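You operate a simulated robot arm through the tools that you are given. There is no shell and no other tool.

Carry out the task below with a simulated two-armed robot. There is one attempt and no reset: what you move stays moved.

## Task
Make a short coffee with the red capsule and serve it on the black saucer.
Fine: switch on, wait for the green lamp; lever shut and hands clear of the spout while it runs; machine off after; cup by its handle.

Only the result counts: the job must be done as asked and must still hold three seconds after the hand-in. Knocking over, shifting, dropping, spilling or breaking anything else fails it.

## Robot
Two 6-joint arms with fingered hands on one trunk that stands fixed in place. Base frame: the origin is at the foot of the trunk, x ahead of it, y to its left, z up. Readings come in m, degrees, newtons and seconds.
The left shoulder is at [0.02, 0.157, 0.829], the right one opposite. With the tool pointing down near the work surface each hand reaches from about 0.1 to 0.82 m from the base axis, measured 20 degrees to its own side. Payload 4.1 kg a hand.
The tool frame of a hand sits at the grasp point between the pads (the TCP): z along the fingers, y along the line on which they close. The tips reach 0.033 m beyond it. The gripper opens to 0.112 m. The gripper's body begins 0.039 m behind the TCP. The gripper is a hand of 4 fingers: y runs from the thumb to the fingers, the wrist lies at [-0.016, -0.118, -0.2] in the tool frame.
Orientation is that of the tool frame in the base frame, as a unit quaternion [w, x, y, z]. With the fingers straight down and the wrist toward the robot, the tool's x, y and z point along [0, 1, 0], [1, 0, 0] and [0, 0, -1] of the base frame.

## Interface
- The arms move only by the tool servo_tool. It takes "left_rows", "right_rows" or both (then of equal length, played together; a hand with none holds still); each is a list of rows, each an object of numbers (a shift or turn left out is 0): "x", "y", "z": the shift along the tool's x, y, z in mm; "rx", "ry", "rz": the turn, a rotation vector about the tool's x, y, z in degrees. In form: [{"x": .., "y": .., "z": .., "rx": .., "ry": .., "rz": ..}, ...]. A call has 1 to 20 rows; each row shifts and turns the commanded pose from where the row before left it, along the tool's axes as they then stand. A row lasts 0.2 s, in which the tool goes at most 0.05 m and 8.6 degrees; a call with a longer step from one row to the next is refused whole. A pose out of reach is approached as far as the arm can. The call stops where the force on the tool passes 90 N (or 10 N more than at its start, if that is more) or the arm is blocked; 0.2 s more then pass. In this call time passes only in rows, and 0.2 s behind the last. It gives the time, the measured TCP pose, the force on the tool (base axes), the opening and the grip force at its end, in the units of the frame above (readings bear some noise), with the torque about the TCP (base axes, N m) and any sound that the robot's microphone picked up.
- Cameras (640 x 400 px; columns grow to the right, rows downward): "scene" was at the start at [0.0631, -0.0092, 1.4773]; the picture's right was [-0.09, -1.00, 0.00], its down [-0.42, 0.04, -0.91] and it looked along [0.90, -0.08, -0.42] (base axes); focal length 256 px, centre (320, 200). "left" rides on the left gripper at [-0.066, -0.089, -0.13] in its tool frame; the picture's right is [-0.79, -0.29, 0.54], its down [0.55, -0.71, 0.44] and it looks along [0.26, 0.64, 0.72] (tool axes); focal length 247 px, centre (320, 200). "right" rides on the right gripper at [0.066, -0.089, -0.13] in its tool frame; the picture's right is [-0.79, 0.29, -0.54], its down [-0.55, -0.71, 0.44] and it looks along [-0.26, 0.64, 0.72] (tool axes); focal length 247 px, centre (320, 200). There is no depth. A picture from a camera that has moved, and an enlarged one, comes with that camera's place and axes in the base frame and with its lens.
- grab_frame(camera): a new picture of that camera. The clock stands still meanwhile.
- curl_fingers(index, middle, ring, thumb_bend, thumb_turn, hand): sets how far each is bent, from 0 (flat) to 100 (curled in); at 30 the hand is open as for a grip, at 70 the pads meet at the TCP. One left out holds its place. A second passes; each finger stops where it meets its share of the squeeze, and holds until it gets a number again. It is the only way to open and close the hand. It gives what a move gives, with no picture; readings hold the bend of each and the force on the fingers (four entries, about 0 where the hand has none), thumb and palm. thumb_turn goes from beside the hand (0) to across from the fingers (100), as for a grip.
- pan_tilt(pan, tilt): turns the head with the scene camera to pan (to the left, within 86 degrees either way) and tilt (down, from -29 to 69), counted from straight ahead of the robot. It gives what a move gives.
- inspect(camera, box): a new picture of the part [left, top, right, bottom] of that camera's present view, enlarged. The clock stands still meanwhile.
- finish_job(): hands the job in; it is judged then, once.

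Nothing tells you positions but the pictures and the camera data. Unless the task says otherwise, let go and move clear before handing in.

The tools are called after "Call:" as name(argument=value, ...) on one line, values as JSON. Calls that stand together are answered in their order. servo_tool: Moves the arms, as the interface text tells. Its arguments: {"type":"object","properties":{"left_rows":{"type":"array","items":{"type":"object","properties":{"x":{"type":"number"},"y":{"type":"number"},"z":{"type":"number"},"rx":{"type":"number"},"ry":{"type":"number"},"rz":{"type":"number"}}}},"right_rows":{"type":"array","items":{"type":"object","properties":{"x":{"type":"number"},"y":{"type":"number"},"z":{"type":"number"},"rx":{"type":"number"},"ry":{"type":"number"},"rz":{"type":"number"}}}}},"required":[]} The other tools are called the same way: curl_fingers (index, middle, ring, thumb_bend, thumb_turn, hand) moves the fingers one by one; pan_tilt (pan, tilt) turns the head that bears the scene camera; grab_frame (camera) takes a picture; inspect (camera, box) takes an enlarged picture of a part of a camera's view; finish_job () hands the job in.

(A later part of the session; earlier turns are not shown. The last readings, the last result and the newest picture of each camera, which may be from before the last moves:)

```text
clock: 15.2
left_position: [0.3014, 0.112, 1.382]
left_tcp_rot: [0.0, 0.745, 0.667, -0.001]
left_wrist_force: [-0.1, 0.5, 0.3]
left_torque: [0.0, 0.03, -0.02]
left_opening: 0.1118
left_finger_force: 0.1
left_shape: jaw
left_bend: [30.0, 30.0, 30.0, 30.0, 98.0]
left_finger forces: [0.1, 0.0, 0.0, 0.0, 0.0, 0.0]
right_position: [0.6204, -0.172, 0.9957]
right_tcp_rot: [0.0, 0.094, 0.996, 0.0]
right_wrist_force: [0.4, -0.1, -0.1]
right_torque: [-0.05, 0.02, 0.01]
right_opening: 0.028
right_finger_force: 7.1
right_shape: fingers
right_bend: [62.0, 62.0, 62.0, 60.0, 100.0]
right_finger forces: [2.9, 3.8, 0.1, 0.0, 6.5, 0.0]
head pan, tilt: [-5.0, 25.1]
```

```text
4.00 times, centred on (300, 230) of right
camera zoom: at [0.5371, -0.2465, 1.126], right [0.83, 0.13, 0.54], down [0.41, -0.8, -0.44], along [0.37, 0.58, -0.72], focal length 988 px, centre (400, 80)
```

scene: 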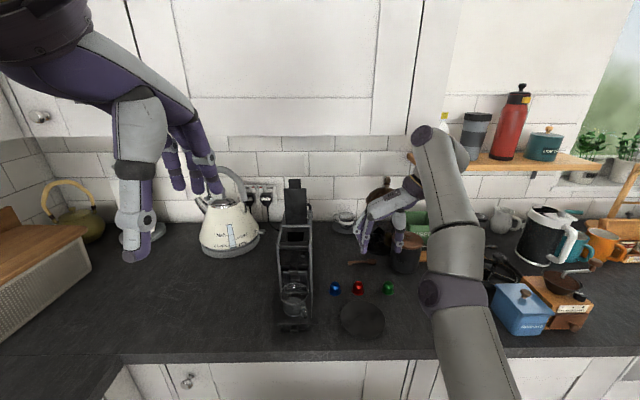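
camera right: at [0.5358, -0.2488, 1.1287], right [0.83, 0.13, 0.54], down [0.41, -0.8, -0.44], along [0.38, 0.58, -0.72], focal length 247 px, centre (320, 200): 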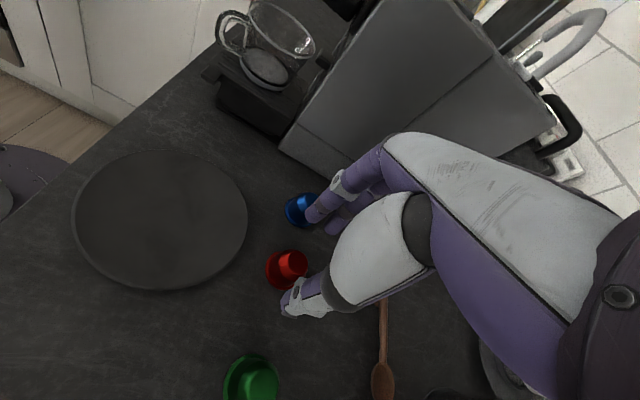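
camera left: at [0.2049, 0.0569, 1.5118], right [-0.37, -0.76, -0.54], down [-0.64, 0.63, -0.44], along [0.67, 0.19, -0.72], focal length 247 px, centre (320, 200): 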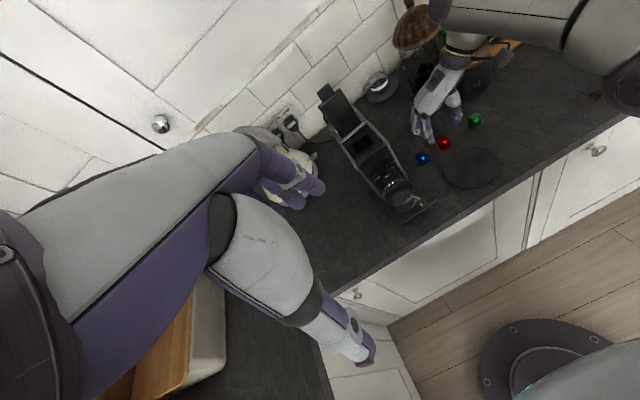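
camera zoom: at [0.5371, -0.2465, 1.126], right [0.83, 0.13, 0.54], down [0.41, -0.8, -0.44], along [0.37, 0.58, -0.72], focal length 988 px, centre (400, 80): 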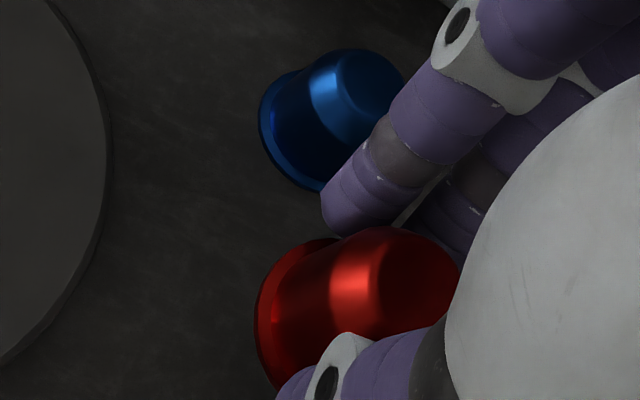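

The capsule is held firmly and upright. I lift and back off, then turn the hand to face forward so it can reach the slot at about (0.625, 0.006, 1.11) without touching the raised lever.

Call:
servo_tool(right_rows=[{"x": 17, "z": -30}, {"x": 17, "z": -30}, {"x": 17, "z": -30}, {"x": 17, "z": -30}, {"x": 17, "z": -30}, {"x": 17, "z": -30}, {"x": 10, "z": -20}])

Call:
servo_tool(right_rows=[{"rz": 7.9}, {"rz": 7.9}, {"rz": 7.9}, {"rz": 7.9}, {"rz": 7.9}, {"rz": 7.9}, {"rz": 7.9}, {"rz": 7.9}, {"rz": 7.9}, {"rz": 7.9}])

Call:
grab_frame(camera="scene")

Call:
grab_frame(camera="right")

```text
clock: 16.8
left_position: [0.3003, 0.1114, 1.3816]
left_tcp_rot: [0.0, 0.746, 0.666, 0.0]
left_wrist_force: [0.8, 0.1, -0.4]
left_torque: [0.03, 0.02, 0.0]
left_opening: 0.1116
left_finger_force: 0.1
left_shape: jaw
left_bend: [30.0, 30.0, 30.0, 30.0, 98.0]
left_finger forces: [0.1, 0.0, 0.0, 0.0, 0.0, 0.0]
right_position: [0.511, -0.1495, 1.1979]
right_tcp_rot: [-0.001, 0.095, 0.996, 0.0]
right_wrist_force: [0.7, -0.8, -0.1]
right_torque: [0.01, -0.01, 0.02]
right_opening: 0.0283
right_finger_force: 6.1
right_shape: fingers
right_bend: [62.0, 63.0, 62.0, 60.0, 100.0]
right_finger forces: [2.7, 3.9, 0.0, 0.0, 6.6, 0.0]
head pan, tilt: [-5.0, 25.1]
```

```text
clock: 19.0
left_position: [0.3007, 0.112, 1.3803]
left_tcp_rot: [0.0, 0.746, 0.666, 0.0]
left_wrist_force: [-0.4, 0.6, 0.4]
left_torque: [0.01, -0.01, 0.02]
left_opening: 0.1116
left_finger_force: 0.0
left_shape: jaw
left_bend: [30.0, 30.0, 30.0, 30.0, 98.0]
left_finger forces: [0.0, 0.0, 0.1, 0.0, 0.0, 0.0]
right_position: [0.5105, -0.1491, 1.1963]
right_tcp_rot: [0.0, 0.706, 0.708, 0.0]
right_wrist_force: [0.9, -1.3, 0.2]
right_torque: [0.04, 0.06, 0.01]
right_opening: 0.0279
right_finger_force: 6.5
right_shape: fingers
right_bend: [62.0, 63.0, 62.0, 60.0, 100.0]
right_finger forces: [2.6, 3.8, 0.1, 0.1, 6.6, 0.1]
head pan, tilt: [-5.0, 25.1]
```

```text
taken
```

scene: 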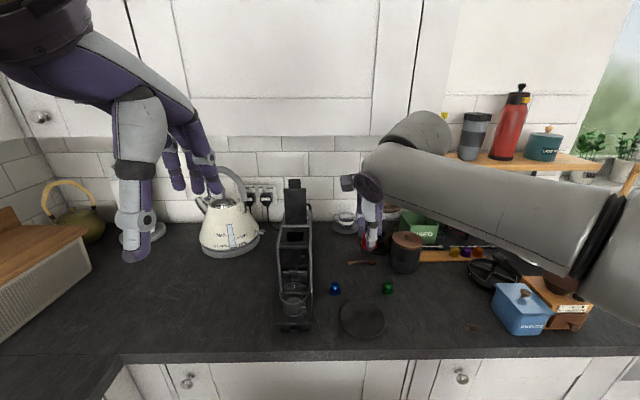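

```text
taken
camera right: at [0.4208, -0.0835, 1.3272], right [0.29, -0.79, 0.54], down [-0.71, -0.55, -0.44], along [0.64, -0.26, -0.72], focal length 247 px, centre (320, 200)
```

right: 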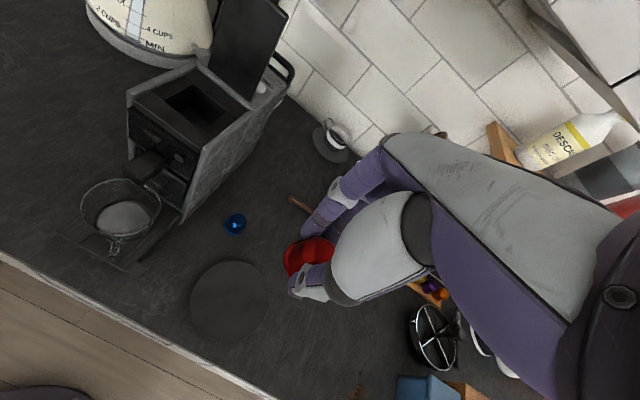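

The hand faces forward with the capsule held. I check the capsule's offset within the grip before going over the slot.

Call:
inspect(camera="scene", box=[340, 190, 420, 260])

Call:
inspect(camera="right", box=[260, 200, 360, 300])

Call:
inspect(camera="left", box=[400, 60, 520, 160])

Call:
inspect(camera="right", box=[120, 0, 300, 140])

```text
5.71 times, centred on (380, 225) of scene
camera zoom: at [0.0631, -0.0093, 1.4773], right [-0.09, -1.0, 0.0], down [-0.42, 0.04, -0.91], along [0.9, -0.08, -0.42], focal length 1460 px, centre (-23, 57)
```

zoom: 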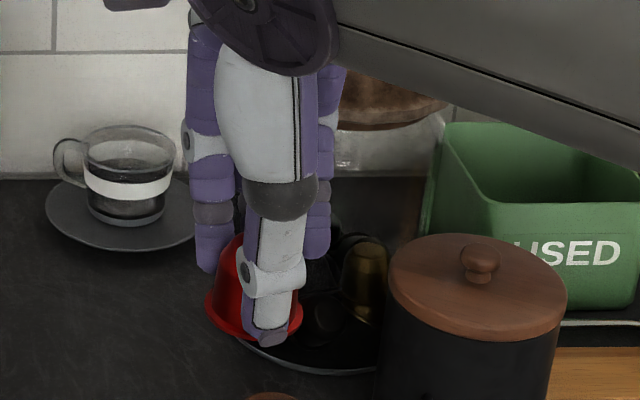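

```text
4.00 times, centred on (310, 250) of right
camera zoom: at [0.4208, -0.0835, 1.3272], right [0.29, -0.79, 0.54], down [-0.71, -0.55, -0.44], along [0.64, -0.26, -0.72], focal length 988 px, centre (360, 0)
```

zoom: 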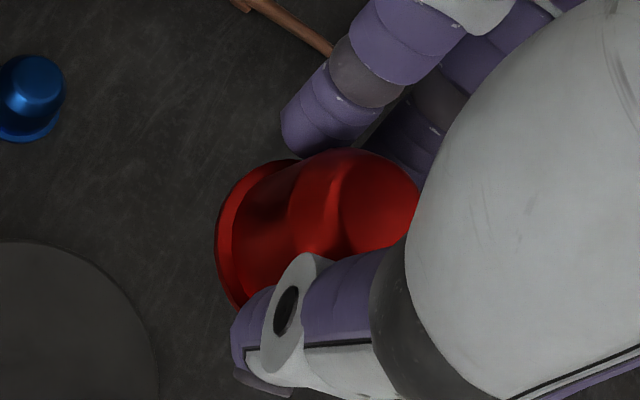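

```text
4.00 times, centred on (460, 110) of left
camera zoom: at [0.205, 0.0568, 1.5118], right [-0.37, -0.76, -0.54], down [-0.64, 0.63, -0.44], along [0.67, 0.19, -0.72], focal length 988 px, centre (-240, 560)
```

zoom: 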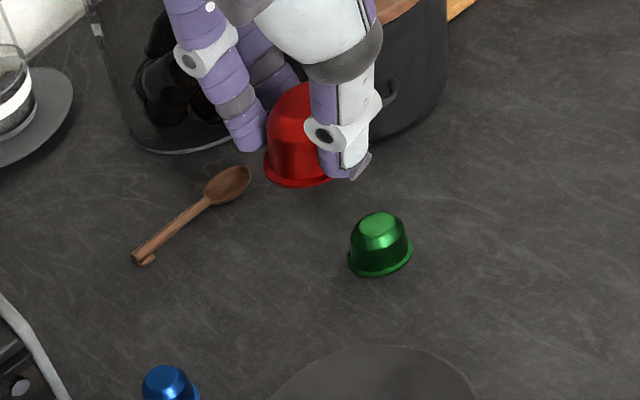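

```text
2.86 times, centred on (210, 70) of right
camera zoom: at [0.4208, -0.0835, 1.3272], right [0.29, -0.79, 0.54], down [-0.71, -0.55, -0.44], along [0.64, -0.26, -0.72], focal length 706 px, centre (634, 571)
```

zoom: 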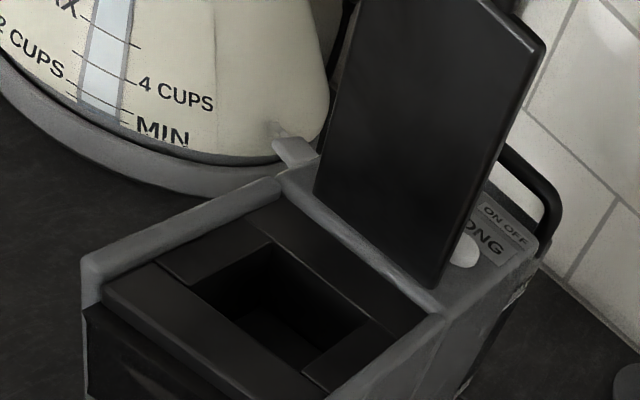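

The capsule sits about 1 mm ahead and 3 mm right of the TCP. I move over the slot from the front at z≈1.2, staying clear of the lever.

Call:
servo_tool(right_rows=[{"x": 40}, {"x": 40}, {"x": 40}, {"x": 38}, {"y": 28}, {"y": 28}, {"y": 20}, {"y": 15}, {"y": 10}, {"y": 6}])

Call:
grab_frame(camera="right")

Call:
grab_frame(camera="scene")

Call:
inspect(camera="left", box=[310, 60, 420, 160])

```text
clock: 21.2
left_position: [0.3002, 0.1121, 1.3813]
left_tcp_rot: [0.0, 0.746, 0.666, 0.0]
left_wrist_force: [0.2, 0.8, 1.0]
left_torque: [0.03, -0.01, 0.0]
left_opening: 0.1116
left_finger_force: 0.1
left_shape: jaw
left_bend: [30.0, 30.0, 30.0, 30.0, 98.0]
left_finger forces: [0.0, 0.0, 0.1, 0.1, 0.0, 0.0]
right_position: [0.6163, 0.0082, 1.1961]
right_tcp_rot: [0.001, 0.706, 0.708, 0.0]
right_wrist_force: [-0.2, 0.8, 0.3]
right_torque: [0.03, 0.0, -0.01]
right_opening: 0.0278
right_finger_force: 6.6
right_shape: fingers
right_bend: [62.0, 63.0, 62.0, 60.0, 100.0]
right_finger forces: [2.7, 3.9, 0.1, 0.0, 6.5, 0.1]
head pan, tilt: [-5.0, 25.1]
```

```text
taken
camera right: at [0.5263, 0.0738, 1.3264], right [0.29, -0.79, 0.54], down [-0.71, -0.55, -0.44], along [0.64, -0.26, -0.72], focal length 247 px, centre (320, 200)
```

right: 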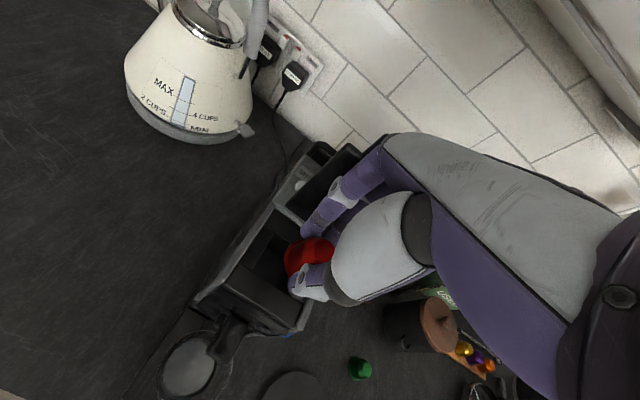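

```text
taken
```

scene: 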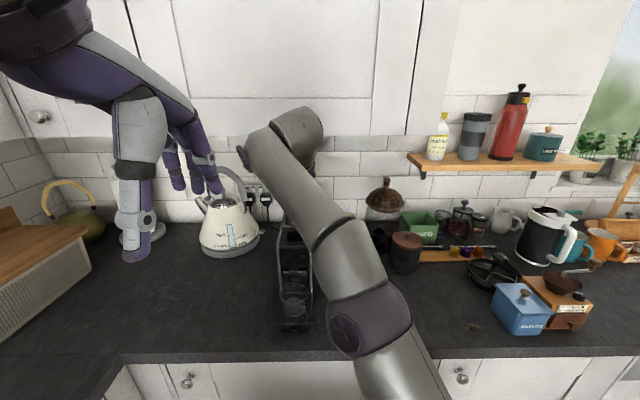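

```text
4.00 times, centred on (365, 110) of left
camera zoom: at [0.2048, 0.0568, 1.5119], right [-0.37, -0.76, -0.54], down [-0.64, 0.63, -0.44], along [0.67, 0.19, -0.72], focal length 988 px, centre (140, 560)
```

zoom: 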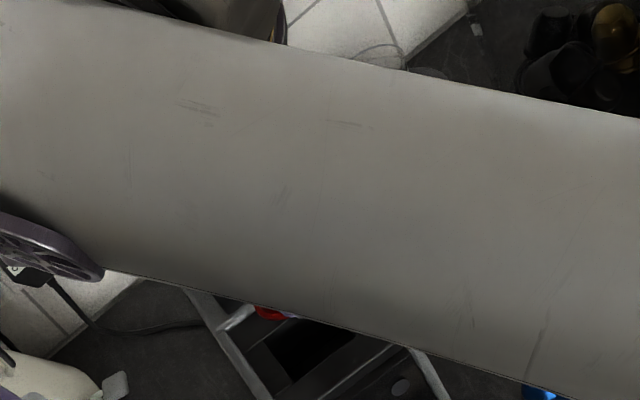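

The capsule is held over the machine, but my arm blocks the scene view. I bring the left hand around on the left side to use its camera.

Call:
servo_tool(left_rows=[{"rz": 7.7}, {"rz": 7.7}, {"rz": 7.7}, {"rz": 7.7}, {"rz": 7.7}, {"x": 40, "y": 7.3, "z": 13}, {"x": 40, "y": 7.3, "z": 13}, {"x": 40, "y": 7.3, "z": 13}, {"x": 40, "y": 7.3, "z": 13}, {"x": 40, "y": 7.3, "z": 13}, {"x": 40, "y": 7.3, "z": 13}])

Call:
grab_frame(camera="left")

Call:
inspect(camera="right", box=[240, 200, 360, 300])

```text
clock: 23.6
left_position: [0.4879, 0.2466, 1.293]
left_tcp_rot: [0.0, 0.924, 0.383, 0.0]
left_wrist_force: [-1.0, -0.5, -0.6]
left_torque: [0.02, -0.06, 0.0]
left_opening: 0.1119
left_finger_force: 0.0
left_shape: jaw
left_bend: [30.0, 30.0, 30.0, 30.0, 98.0]
left_finger forces: [0.0, 0.1, 0.1, 0.0, 0.1, 0.0]
left hand out of reach, approached as far as the arm can: row 11
right_position: [0.6169, 0.0081, 1.1965]
right_tcp_rot: [0.0, 0.706, 0.708, 0.0]
right_wrist_force: [0.0, 0.6, -0.3]
right_torque: [0.07, -0.03, 0.01]
right_opening: 0.0277
right_finger_force: 6.3
right_shape: fingers
right_bend: [62.0, 63.0, 62.0, 60.0, 100.0]
right_finger forces: [2.7, 3.8, 0.0, 0.0, 6.4, 0.1]
head pan, tilt: [-5.0, 25.1]
```

```text
taken
camera left: at [0.3785, 0.2629, 1.4222], right [-0.76, -0.36, -0.54], down [-0.11, 0.89, -0.44], along [0.64, -0.27, -0.72], focal length 247 px, centre (320, 200)
```

left: 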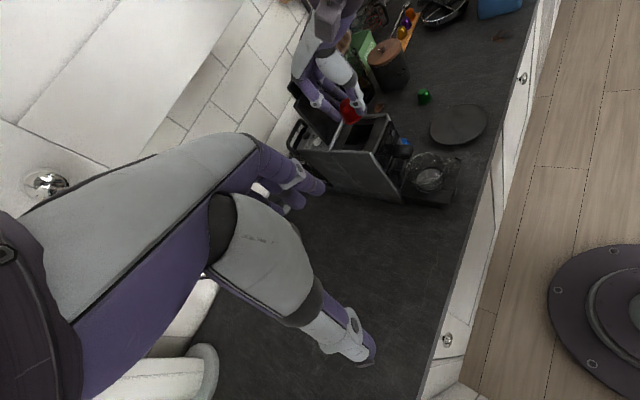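

```text
4.00 times, centred on (300, 250) of right
camera zoom: at [0.5262, 0.0735, 1.3264], right [0.29, -0.79, 0.54], down [-0.71, -0.55, -0.44], along [0.64, -0.26, -0.72], focal length 988 px, centre (400, 0)
```

zoom: 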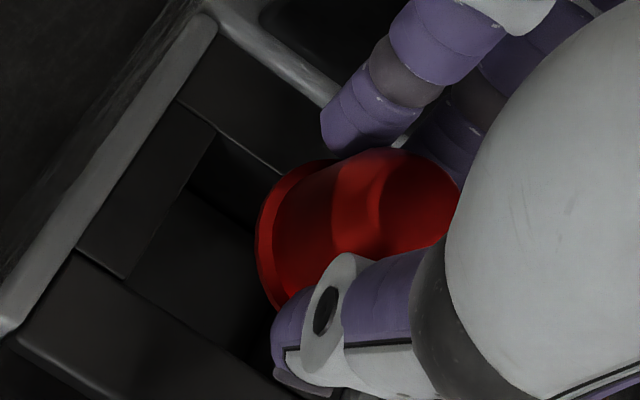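

The left camera sees the capsule and slot from the side; zooming there.

Call:
inspect(camera="left", box=[280, 70, 400, 170])

Call:
inspect(camera="left", box=[310, 90, 390, 140])

```text
4.00 times, centred on (340, 120) of left
camera zoom: at [0.3785, 0.2629, 1.4222], right [-0.76, -0.36, -0.54], down [-0.11, 0.89, -0.44], along [0.64, -0.27, -0.72], focal length 988 px, centre (240, 520)
```

zoom: 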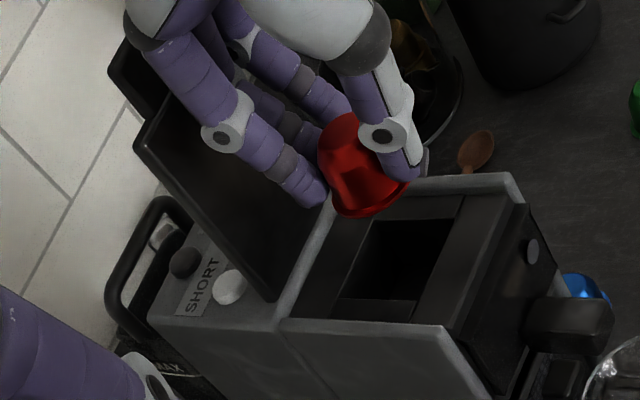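

```text
8.00 times, centred on (350, 115) of left
camera zoom: at [0.3785, 0.2629, 1.4222], right [-0.76, -0.36, -0.54], down [-0.11, 0.89, -0.44], along [0.64, -0.27, -0.72], focal length 1976 px, centre (80, 880)
```

zoom: 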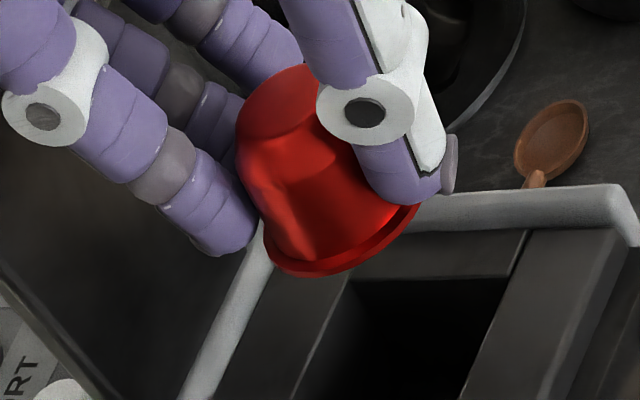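

Both cameras give a consistent capsule offset. I zoom on the slot from the left for its exact edges.

Call:
inspect(camera="left", box=[350, 115, 414, 155])

Call:
inspect(camera="left", box=[280, 80, 360, 150])

```text
10.00 times, centred on (382, 135) of left
camera zoom: at [0.3785, 0.2629, 1.4222], right [-0.76, -0.36, -0.54], down [-0.11, 0.89, -0.44], along [0.64, -0.27, -0.72], focal length 2470 px, centre (-300, 850)
```

zoom: 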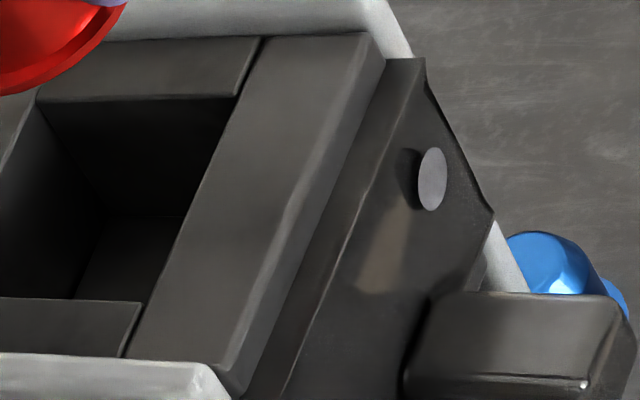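

```text
5.71 times, centred on (320, 115) of left
camera zoom: at [0.3785, 0.2629, 1.4222], right [-0.76, -0.36, -0.54], down [-0.11, 0.89, -0.44], along [0.64, -0.27, -0.72], focal length 1411 px, centre (320, 686)
```

zoom: 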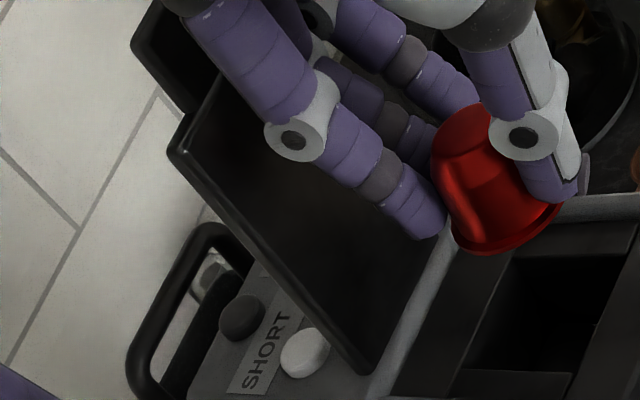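

Slot centre is about (0.6265, 0.008, 1.108). I shift so the capsule is over it and lower 22 mm, then check from both sides.

Call:
servo_tool(right_rows=[{"x": 4, "y": 5}, {"y": 4.5}, {"z": 12}, {"z": 10}])

Call:
inspect(camera="left", box=[310, 90, 406, 150])

Call:
inspect(camera="right", box=[240, 200, 360, 300])

```text
clock: 24.6
left_position: [0.4882, 0.2469, 1.2918]
left_tcp_rot: [0.001, 0.924, 0.383, 0.001]
left_wrist_force: [0.5, 0.1, -0.3]
left_torque: [-0.01, -0.02, -0.01]
left_opening: 0.1117
left_finger_force: 0.1
left_shape: jaw
left_bend: [30.0, 30.0, 30.0, 30.0, 98.0]
left_finger forces: [0.0, 0.1, 0.0, 0.1, 0.1, 0.1]
right_position: [0.6172, 0.0144, 1.1702]
right_tcp_rot: [0.0, 0.706, 0.708, 0.0]
right_wrist_force: [0.0, -0.4, 0.3]
right_torque: [0.02, 0.03, 0.0]
right_opening: 0.0275
right_finger_force: 6.7
right_shape: fingers
right_bend: [62.0, 63.0, 62.0, 60.0, 100.0]
right_finger forces: [2.7, 3.9, 0.1, 0.0, 6.3, 0.0]
right hand out of reach, approached as far as the arm can: row 1, 2
head pan, tilt: [-5.0, 25.1]
```

```text
6.67 times, centred on (358, 120) of left
camera zoom: at [0.3787, 0.263, 1.4222], right [-0.76, -0.36, -0.54], down [-0.11, 0.89, -0.44], along [0.64, -0.27, -0.72], focal length 1646 px, centre (67, 733)
```

zoom: 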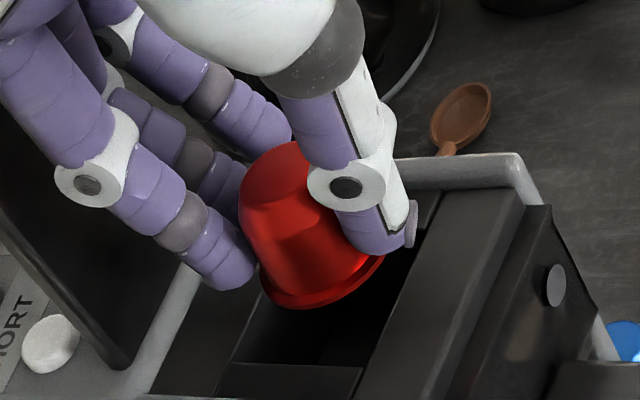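

```text
4.00 times, centred on (300, 250) of right
camera zoom: at [0.5266, 0.0779, 1.3007], right [0.29, -0.79, 0.54], down [-0.71, -0.55, -0.44], along [0.64, -0.26, -0.72], focal length 988 px, centre (400, 0)
```

zoom: 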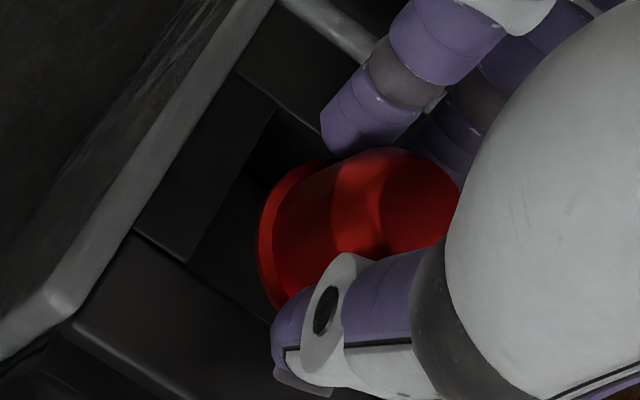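

The x-shift was limited by reach at the higher level; now lower, I add the remaining 9 mm forward and correct y by 2 mm.

Call:
servo_tool(right_rows=[{"x": -2, "y": 5}, {"y": 4}])

Call:
inspect(camera="left", box=[310, 90, 406, 150])

Call:
inspect(camera="right", box=[240, 200, 360, 300])

```text
clock: 25.2
left_position: [0.4881, 0.2472, 1.2917]
left_tcp_rot: [0.0, 0.924, 0.383, 0.0]
left_wrist_force: [-0.1, -0.2, 0.0]
left_torque: [0.01, -0.01, 0.0]
left_opening: 0.1117
left_finger_force: 0.0
left_shape: jaw
left_bend: [30.0, 30.0, 30.0, 30.0, 98.0]
left_finger forces: [0.0, 0.0, 0.1, 0.1, 0.0, 0.1]
right_position: [0.6244, 0.0105, 1.1716]
right_tcp_rot: [0.0, 0.706, 0.709, -0.001]
right_wrist_force: [0.6, 0.0, 0.2]
right_torque: [0.0, -0.03, -0.03]
right_opening: 0.0279
right_finger_force: 6.6
right_shape: fingers
right_bend: [62.0, 63.0, 62.0, 60.0, 100.0]
right_finger forces: [2.6, 4.2, 0.0, 0.0, 6.5, 0.0]
head pan, tilt: [-5.0, 25.1]
```

```text
6.67 times, centred on (358, 120) of left
camera zoom: at [0.3786, 0.2628, 1.4223], right [-0.76, -0.36, -0.54], down [-0.11, 0.89, -0.44], along [0.64, -0.27, -0.72], focal length 1646 px, centre (67, 733)
```

zoom: 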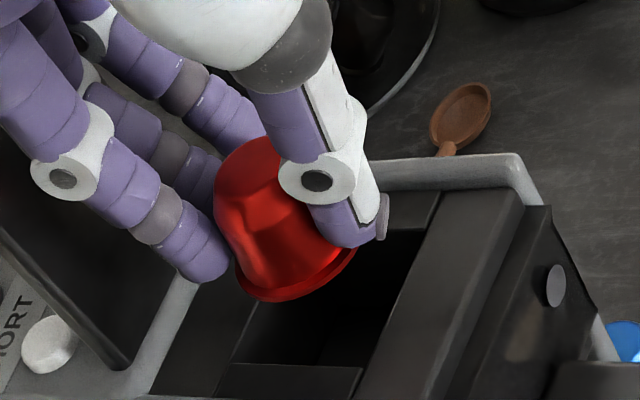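

```text
4.00 times, centred on (300, 250) of right
camera zoom: at [0.5348, 0.0756, 1.3016], right [0.29, -0.79, 0.54], down [-0.71, -0.55, -0.44], along [0.64, -0.26, -0.72], focal length 988 px, centre (400, 0)
```

zoom: 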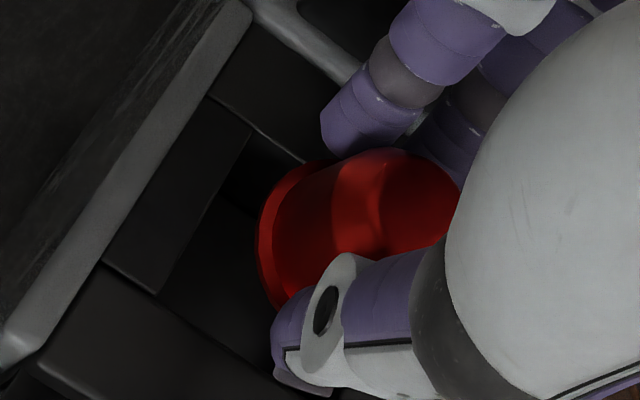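

The capsule is about 1.5 mm short of the slot centre in both x and y. I correct that and lower toward the slot mouth.

Call:
servo_tool(right_rows=[{"x": 1.7, "y": 1.6, "z": 5}, {"z": 5}, {"z": 4}])

Call:
inspect(camera="left", box=[320, 95, 400, 145])

Call:
inspect(camera="right", box=[240, 200, 360, 300])

```text
clock: 26.0
left_position: [0.4881, 0.2472, 1.2917]
left_tcp_rot: [0.0, 0.924, 0.383, 0.0]
left_wrist_force: [0.0, -0.2, -0.6]
left_torque: [-0.02, 0.0, 0.02]
left_opening: 0.1119
left_finger_force: 0.0
left_shape: jaw
left_bend: [30.0, 30.0, 30.0, 30.0, 98.0]
left_finger forces: [0.0, 0.1, 0.0, 0.0, 0.0, 0.1]
right_position: [0.6288, 0.0132, 1.1572]
right_tcp_rot: [0.0, 0.706, 0.708, 0.0]
right_wrist_force: [-3.4, 1.1, 1.9]
right_torque: [-0.02, -0.14, -0.04]
right_opening: 0.0277
right_finger_force: 8.9
right_shape: fingers
right_bend: [63.0, 63.0, 62.0, 60.0, 100.0]
right_finger forces: [2.6, 8.9, 0.0, 0.0, 7.0, 0.0]
head pan, tilt: [-5.0, 25.1]
```

```text
8.00 times, centred on (360, 120) of left
camera zoom: at [0.3784, 0.2629, 1.4223], right [-0.76, -0.36, -0.54], down [-0.11, 0.89, -0.44], along [0.64, -0.27, -0.72], focal length 1976 px, centre (0, 840)
```

zoom: 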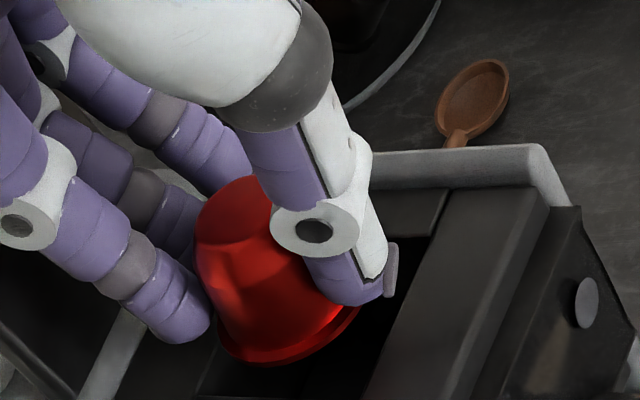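

```text
4.00 times, centred on (300, 250) of right
camera zoom: at [0.538, 0.077, 1.2879], right [0.29, -0.79, 0.54], down [-0.71, -0.55, -0.44], along [0.64, -0.26, -0.72], focal length 988 px, centre (400, 0)
```

zoom: 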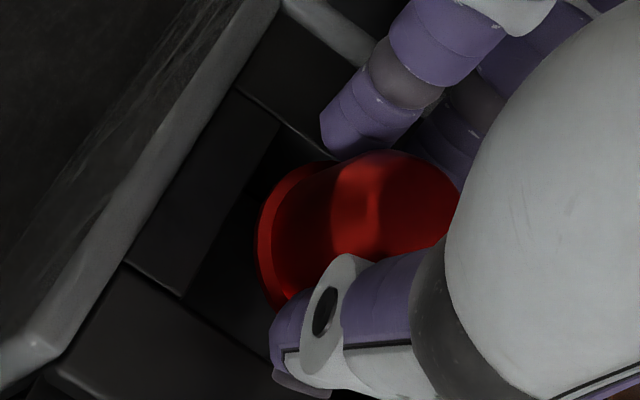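

A light contact shows up, probably the middle finger against the lever, and the capsule is about 2.5 mm too far back. I back off slightly.

Call:
servo_tool(right_rows=[{"x": -1.5, "y": -3}, {"z": 2}])

Call:
inspect(camera="left", box=[320, 95, 400, 145])

Call:
inspect(camera="right", box=[240, 200, 360, 300])

```text
clock: 26.6
left_position: [0.4888, 0.247, 1.2917]
left_tcp_rot: [-0.001, 0.924, 0.383, -0.001]
left_wrist_force: [0.2, 0.3, -0.3]
left_torque: [0.0, 0.0, 0.01]
left_opening: 0.1121
left_finger_force: 0.0
left_shape: jaw
left_bend: [30.0, 30.0, 30.0, 30.0, 98.0]
left_finger forces: [0.0, 0.0, 0.0, 0.1, 0.0, 0.1]
right_position: [0.6241, 0.0096, 1.1556]
right_tcp_rot: [0.0, 0.707, 0.708, -0.001]
right_wrist_force: [0.2, 0.3, -0.2]
right_torque: [-0.01, 0.0, -0.05]
right_opening: 0.0278
right_finger_force: 7.5
right_shape: fingers
right_bend: [63.0, 63.0, 62.0, 60.0, 100.0]
right_finger forces: [2.7, 4.2, 0.1, 0.0, 6.4, 0.1]
head pan, tilt: [-5.0, 25.1]
```

```text
8.00 times, centred on (360, 120) of left
camera zoom: at [0.3787, 0.2629, 1.4223], right [-0.76, -0.36, -0.54], down [-0.11, 0.89, -0.44], along [0.64, -0.27, -0.72], focal length 1976 px, centre (0, 840)
```

zoom: 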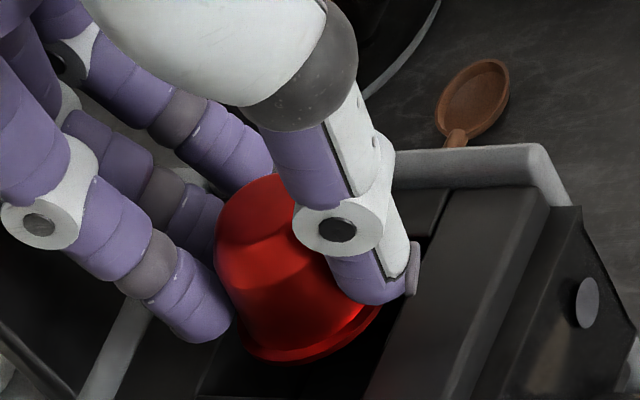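

```text
4.00 times, centred on (300, 250) of right
camera zoom: at [0.5346, 0.0753, 1.2854], right [0.29, -0.79, 0.54], down [-0.71, -0.55, -0.44], along [0.64, -0.26, -0.72], focal length 988 px, centre (400, 0)
```

zoom: 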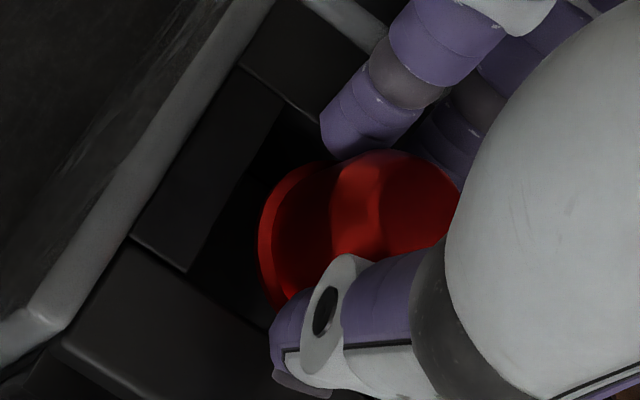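

Now the capsule is roughly 2 mm short in both directions. I apply that and ease down with the force watched.

Call:
servo_tool(right_rows=[{"x": 1.8, "y": 2}, {"z": 3}, {"z": 3}])

Call:
inspect(camera="left", box=[320, 95, 400, 145])

Call:
inspect(camera="right", box=[240, 200, 360, 300])

```text
clock: 27.4
left_position: [0.4888, 0.2466, 1.2925]
left_tcp_rot: [-0.001, 0.924, 0.383, 0.0]
left_wrist_force: [0.6, 0.8, 0.0]
left_torque: [0.07, 0.04, -0.06]
left_opening: 0.1118
left_finger_force: 0.0
left_shape: jaw
left_bend: [30.0, 30.0, 30.0, 30.0, 98.0]
left_finger forces: [0.0, 0.0, 0.0, 0.0, 0.1, 0.1]
right_position: [0.6274, 0.0123, 1.1492]
right_tcp_rot: [0.0, 0.707, 0.707, 0.0]
right_wrist_force: [-4.5, 1.3, 3.6]
right_torque: [-0.04, -0.2, 0.01]
right_opening: 0.0279
right_finger_force: 10.1
right_shape: fingers
right_bend: [63.0, 64.0, 62.0, 60.0, 100.0]
right_finger forces: [2.4, 10.5, 0.0, 0.1, 7.2, 0.1]
head pan, tilt: [-5.0, 25.1]
```

```text
8.00 times, centred on (360, 120) of left
camera zoom: at [0.3784, 0.2629, 1.4223], right [-0.76, -0.36, -0.54], down [-0.11, 0.89, -0.44], along [0.64, -0.27, -0.72], focal length 1976 px, centre (0, 840)
```

zoom: 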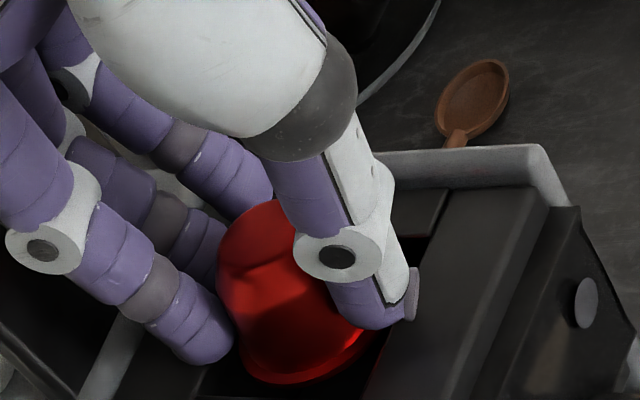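

```text
4.00 times, centred on (300, 250) of right
camera zoom: at [0.5371, 0.0767, 1.2791], right [0.29, -0.79, 0.54], down [-0.71, -0.55, -0.44], along [0.64, -0.26, -0.72], focal length 988 px, centre (400, 0)
```

zoom: 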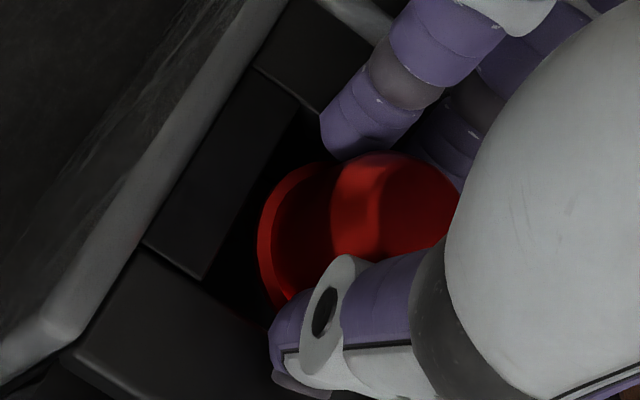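

The capsule is at the slot mouth and centred within a millimetre or two. I ease down 4 mm more, so the flange enters, and check.

Call:
servo_tool(right_rows=[{"y": 0.8, "z": 2}, {"z": 2}])

Call:
inspect(camera="left", box=[320, 95, 400, 145])

Call:
inspect(camera="right", box=[240, 200, 360, 300])

```text
clock: 28.0
left_position: [0.4878, 0.2467, 1.2929]
left_tcp_rot: [-0.001, 0.924, 0.383, 0.0]
left_wrist_force: [-0.2, -0.1, -0.3]
left_torque: [0.02, 0.01, 0.01]
left_opening: 0.112
left_finger_force: 0.0
left_shape: jaw
left_bend: [30.0, 30.0, 30.0, 30.0, 98.0]
left_finger forces: [0.0, 0.0, 0.0, 0.1, 0.0, 0.1]
right_position: [0.6287, 0.0126, 1.1459]
right_tcp_rot: [0.0, 0.707, 0.708, 0.001]
right_wrist_force: [-6.4, -1.0, 11.0]
right_torque: [-0.03, 0.07, -0.07]
right_opening: 0.0277
right_finger_force: 16.1
right_shape: fingers
right_bend: [63.0, 64.0, 62.0, 60.0, 100.0]
right_finger forces: [2.0, 13.4, 0.0, 0.1, 15.9, 0.1]
head pan, tilt: [-5.0, 25.1]
```

```text
8.00 times, centred on (360, 120) of left
camera zoom: at [0.3782, 0.2628, 1.4224], right [-0.76, -0.36, -0.54], down [-0.11, 0.89, -0.44], along [0.64, -0.27, -0.72], focal length 1976 px, centre (0, 840)
```

zoom: 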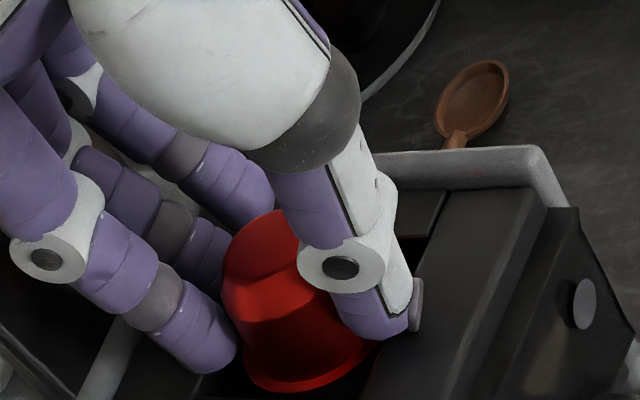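

```text
4.00 times, centred on (300, 250) of right
camera zoom: at [0.5373, 0.0768, 1.2763], right [0.29, -0.79, 0.54], down [-0.71, -0.55, -0.44], along [0.65, -0.26, -0.72], focal length 988 px, centre (400, 0)
```

zoom: 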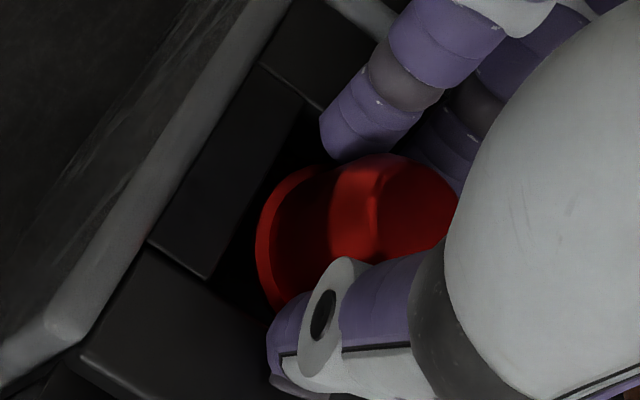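

The thumb and middle finger tips now rest on the slot's frame, and the capsule hangs in the mouth. I relieve the pressure by 2 mm and open only the thumb so the capsule drops in.

Call:
servo_tool(right_rows=[{"z": -2.5}])

Call:
inspect(camera="left", box=[320, 95, 400, 145])

```text
clock: 28.4
left_position: [0.4876, 0.2467, 1.2925]
left_tcp_rot: [0.0, 0.924, 0.383, -0.001]
left_wrist_force: [0.1, 0.1, -0.4]
left_torque: [0.01, 0.01, 0.0]
left_opening: 0.1118
left_finger_force: 0.1
left_shape: jaw
left_bend: [30.0, 30.0, 30.0, 30.0, 98.0]
left_finger forces: [0.1, 0.0, 0.0, 0.1, 0.1, 0.0]
right_position: [0.6279, 0.0111, 1.1468]
right_tcp_rot: [0.0, 0.706, 0.708, -0.002]
right_wrist_force: [-5.7, -1.6, 2.7]
right_torque: [0.0, -0.15, -0.13]
right_opening: 0.0275
right_finger_force: 10.6
right_shape: fingers
right_bend: [63.0, 64.0, 62.0, 60.0, 100.0]
right_finger forces: [2.3, 10.7, 0.1, 0.0, 7.8, 0.0]
head pan, tilt: [-5.0, 25.1]
```

```text
8.00 times, centred on (360, 120) of left
camera zoom: at [0.3784, 0.2628, 1.4224], right [-0.76, -0.36, -0.54], down [-0.11, 0.89, -0.44], along [0.64, -0.27, -0.72], focal length 1976 px, centre (0, 840)
```

zoom: 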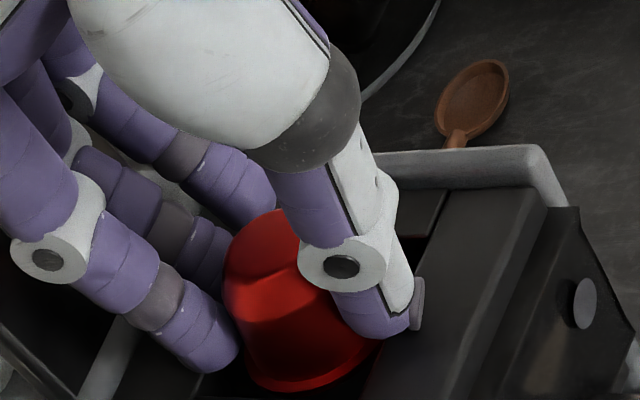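

The pressure is reduced and the capsule is still over the hole. Opening the thumb.

Call:
curl_fingers(hand="right", thumb_bend=50)

Call:
inspect(camera="left", box=[320, 95, 400, 145])

Call:
inspect(camera="right", box=[240, 200, 360, 300])

```text
clock: 29.4
left_position: [0.4877, 0.2454, 1.2916]
left_tcp_rot: [0.0, 0.924, 0.383, 0.0]
left_wrist_force: [-0.4, -0.2, -0.7]
left_torque: [0.02, -0.01, -0.03]
left_opening: 0.1117
left_finger_force: 0.0
left_shape: jaw
left_bend: [30.0, 30.0, 30.0, 30.0, 98.0]
left_finger forces: [0.0, 0.0, 0.0, 0.1, 0.0, 0.1]
right_position: [0.6289, 0.0117, 1.1474]
right_tcp_rot: [-0.001, 0.707, 0.707, 0.0]
right_wrist_force: [2.8, 1.2, 1.3]
right_torque: [-0.02, -0.05, 0.0]
right_opening: 0.0362
right_finger_force: 1.6
right_shape: fingers
right_bend: [65.0, 65.0, 62.0, 50.0, 100.0]
right_finger forces: [1.2, 2.4, 0.1, 0.0, 0.1, 0.0]
head pan, tilt: [-5.0, 25.1]
```

```text
8.00 times, centred on (360, 120) of left
camera zoom: at [0.3788, 0.2629, 1.4222], right [-0.76, -0.36, -0.54], down [-0.11, 0.89, -0.44], along [0.64, -0.27, -0.72], focal length 1976 px, centre (0, 840)
```

zoom: 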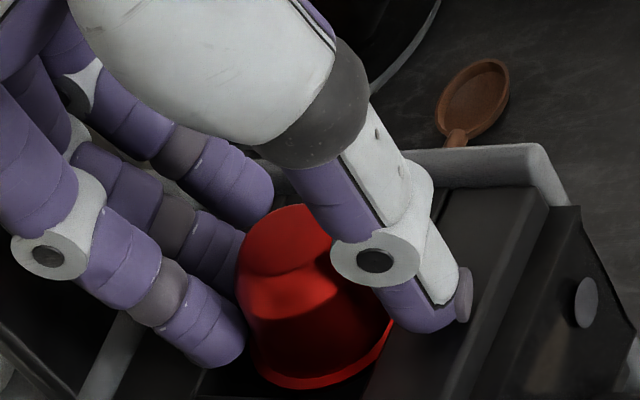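

```text
4.00 times, centred on (300, 250) of right
camera zoom: at [0.5379, 0.0771, 1.2774], right [0.29, -0.79, 0.54], down [-0.71, -0.55, -0.44], along [0.64, -0.26, -0.72], focal length 988 px, centre (400, 0)
```

zoom: 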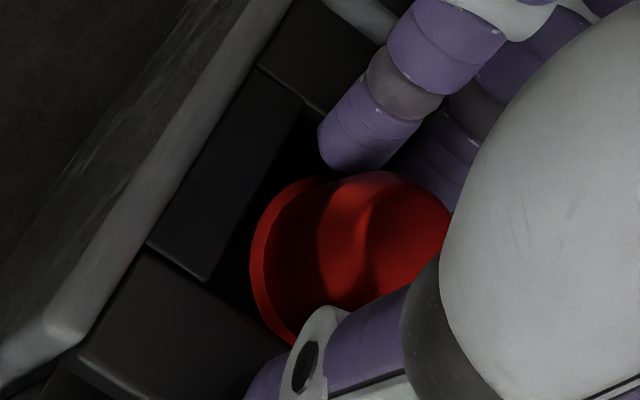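

The fingers followed the capsule and are pushing it to the front of the slot. I open the fingers slightly to free it.

Call:
curl_fingers(hand="right", index=61, middle=61, ring=61)

Call:
inspect(camera="left", box=[320, 95, 400, 145])

Call:
inspect(camera="right", box=[240, 200, 360, 300])

```text
clock: 30.4
left_position: [0.4884, 0.2464, 1.2929]
left_tcp_rot: [0.0, 0.924, 0.383, 0.0]
left_wrist_force: [0.3, 0.3, 0.0]
left_torque: [-0.01, 0.01, -0.02]
left_opening: 0.1118
left_finger_force: 0.0
left_shape: jaw
left_bend: [30.0, 30.0, 30.0, 30.0, 98.0]
left_finger forces: [0.0, 0.1, 0.1, 0.0, 0.0, 0.0]
right_position: [0.6273, 0.0119, 1.1477]
right_tcp_rot: [-0.001, 0.706, 0.708, -0.001]
right_wrist_force: [-6.0, 0.3, -1.3]
right_torque: [0.06, -0.02, -0.08]
right_opening: 0.0415
right_finger_force: 3.1
right_shape: fingers
right_bend: [61.0, 64.0, 61.0, 50.0, 100.0]
right_finger forces: [0.0, 6.0, 0.1, 0.0, 0.0, 0.0]
head pan, tilt: [-5.0, 25.1]
```

```text
8.00 times, centred on (360, 120) of left
camera zoom: at [0.3784, 0.2629, 1.4223], right [-0.76, -0.36, -0.54], down [-0.11, 0.89, -0.44], along [0.64, -0.27, -0.72], focal length 1976 px, centre (0, 840)
```

zoom: 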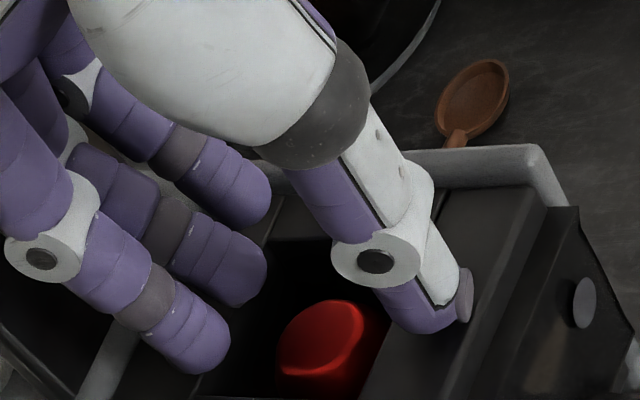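

```text
4.00 times, centred on (300, 250) of right
camera zoom: at [0.5376, 0.0773, 1.2774], right [0.29, -0.79, 0.54], down [-0.71, -0.55, -0.44], along [0.64, -0.26, -0.72], focal length 988 px, centre (400, 0)
```

zoom: 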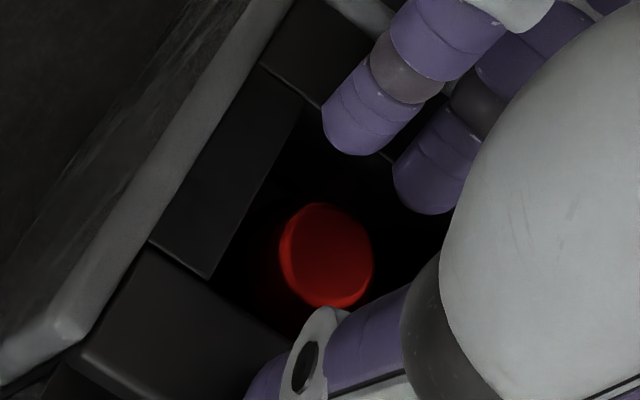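

The red capsule has dropped upright into the slot. Now I back the right hand off the lever, lift it away to the right, and turn it sideways (fingers pointing left) so it can hook the lever from behind.

Call:
servo_tool(right_rows=[{"y": -2, "z": -5}, {"z": -12}, {"y": -5, "z": -15}, {"y": -25, "z": -15}, {"y": -35}, {"y": -20, "x": -20}, {"x": -45}, {"x": -45}, {"x": -45}])

Call:
inspect(camera="scene", box=[240, 160, 340, 260])

Call:
inspect(camera="left", box=[280, 70, 400, 170])

```text
clock: 32.4
left_position: [0.4877, 0.2473, 1.2917]
left_tcp_rot: [0.0, 0.923, 0.384, -0.001]
left_wrist_force: [0.6, 0.5, 0.2]
left_torque: [-0.04, -0.01, 0.02]
left_opening: 0.1121
left_finger_force: 0.0
left_shape: jaw
left_bend: [30.0, 30.0, 30.0, 30.0, 98.0]
left_finger forces: [0.0, 0.0, 0.0, 0.1, 0.0, 0.0]
right_position: [0.5425, -0.1453, 1.1914]
right_tcp_rot: [-0.001, 0.706, 0.708, 0.0]
right_wrist_force: [-0.1, -0.1, 0.5]
right_torque: [-0.04, -0.01, -0.01]
right_opening: 0.0418
right_finger_force: 0.0
right_shape: fingers
right_bend: [61.0, 61.0, 61.0, 50.0, 100.0]
right_finger forces: [0.0, 0.1, 0.0, 0.0, 0.1, 0.0]
head pan, tilt: [-5.0, 25.1]
```

```text
4.00 times, centred on (290, 210) of scene
camera zoom: at [0.0631, -0.0087, 1.4773], right [-0.09, -1.0, 0.0], down [-0.42, 0.04, -0.91], along [0.9, -0.08, -0.42], focal length 1022 px, centre (440, 160)
```

zoom: 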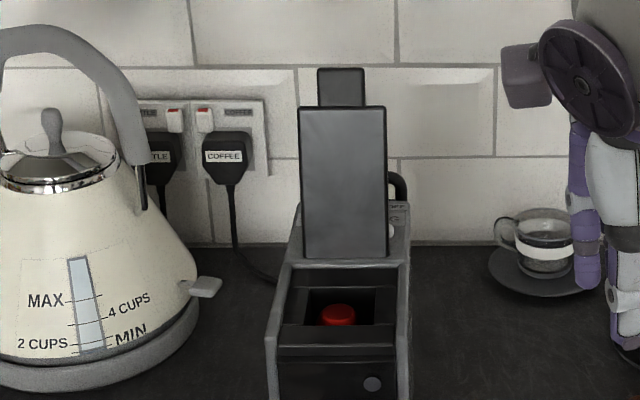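

```text
4.00 times, centred on (340, 120) of left
camera zoom: at [0.3787, 0.2634, 1.4221], right [-0.76, -0.36, -0.54], down [-0.11, 0.89, -0.44], along [0.64, -0.27, -0.72], focal length 988 px, centre (240, 520)
```

zoom: 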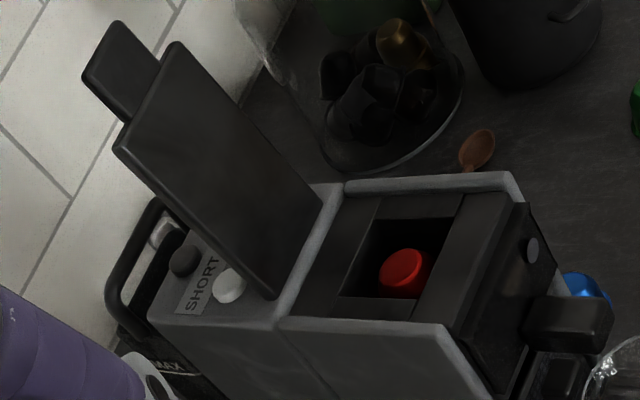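

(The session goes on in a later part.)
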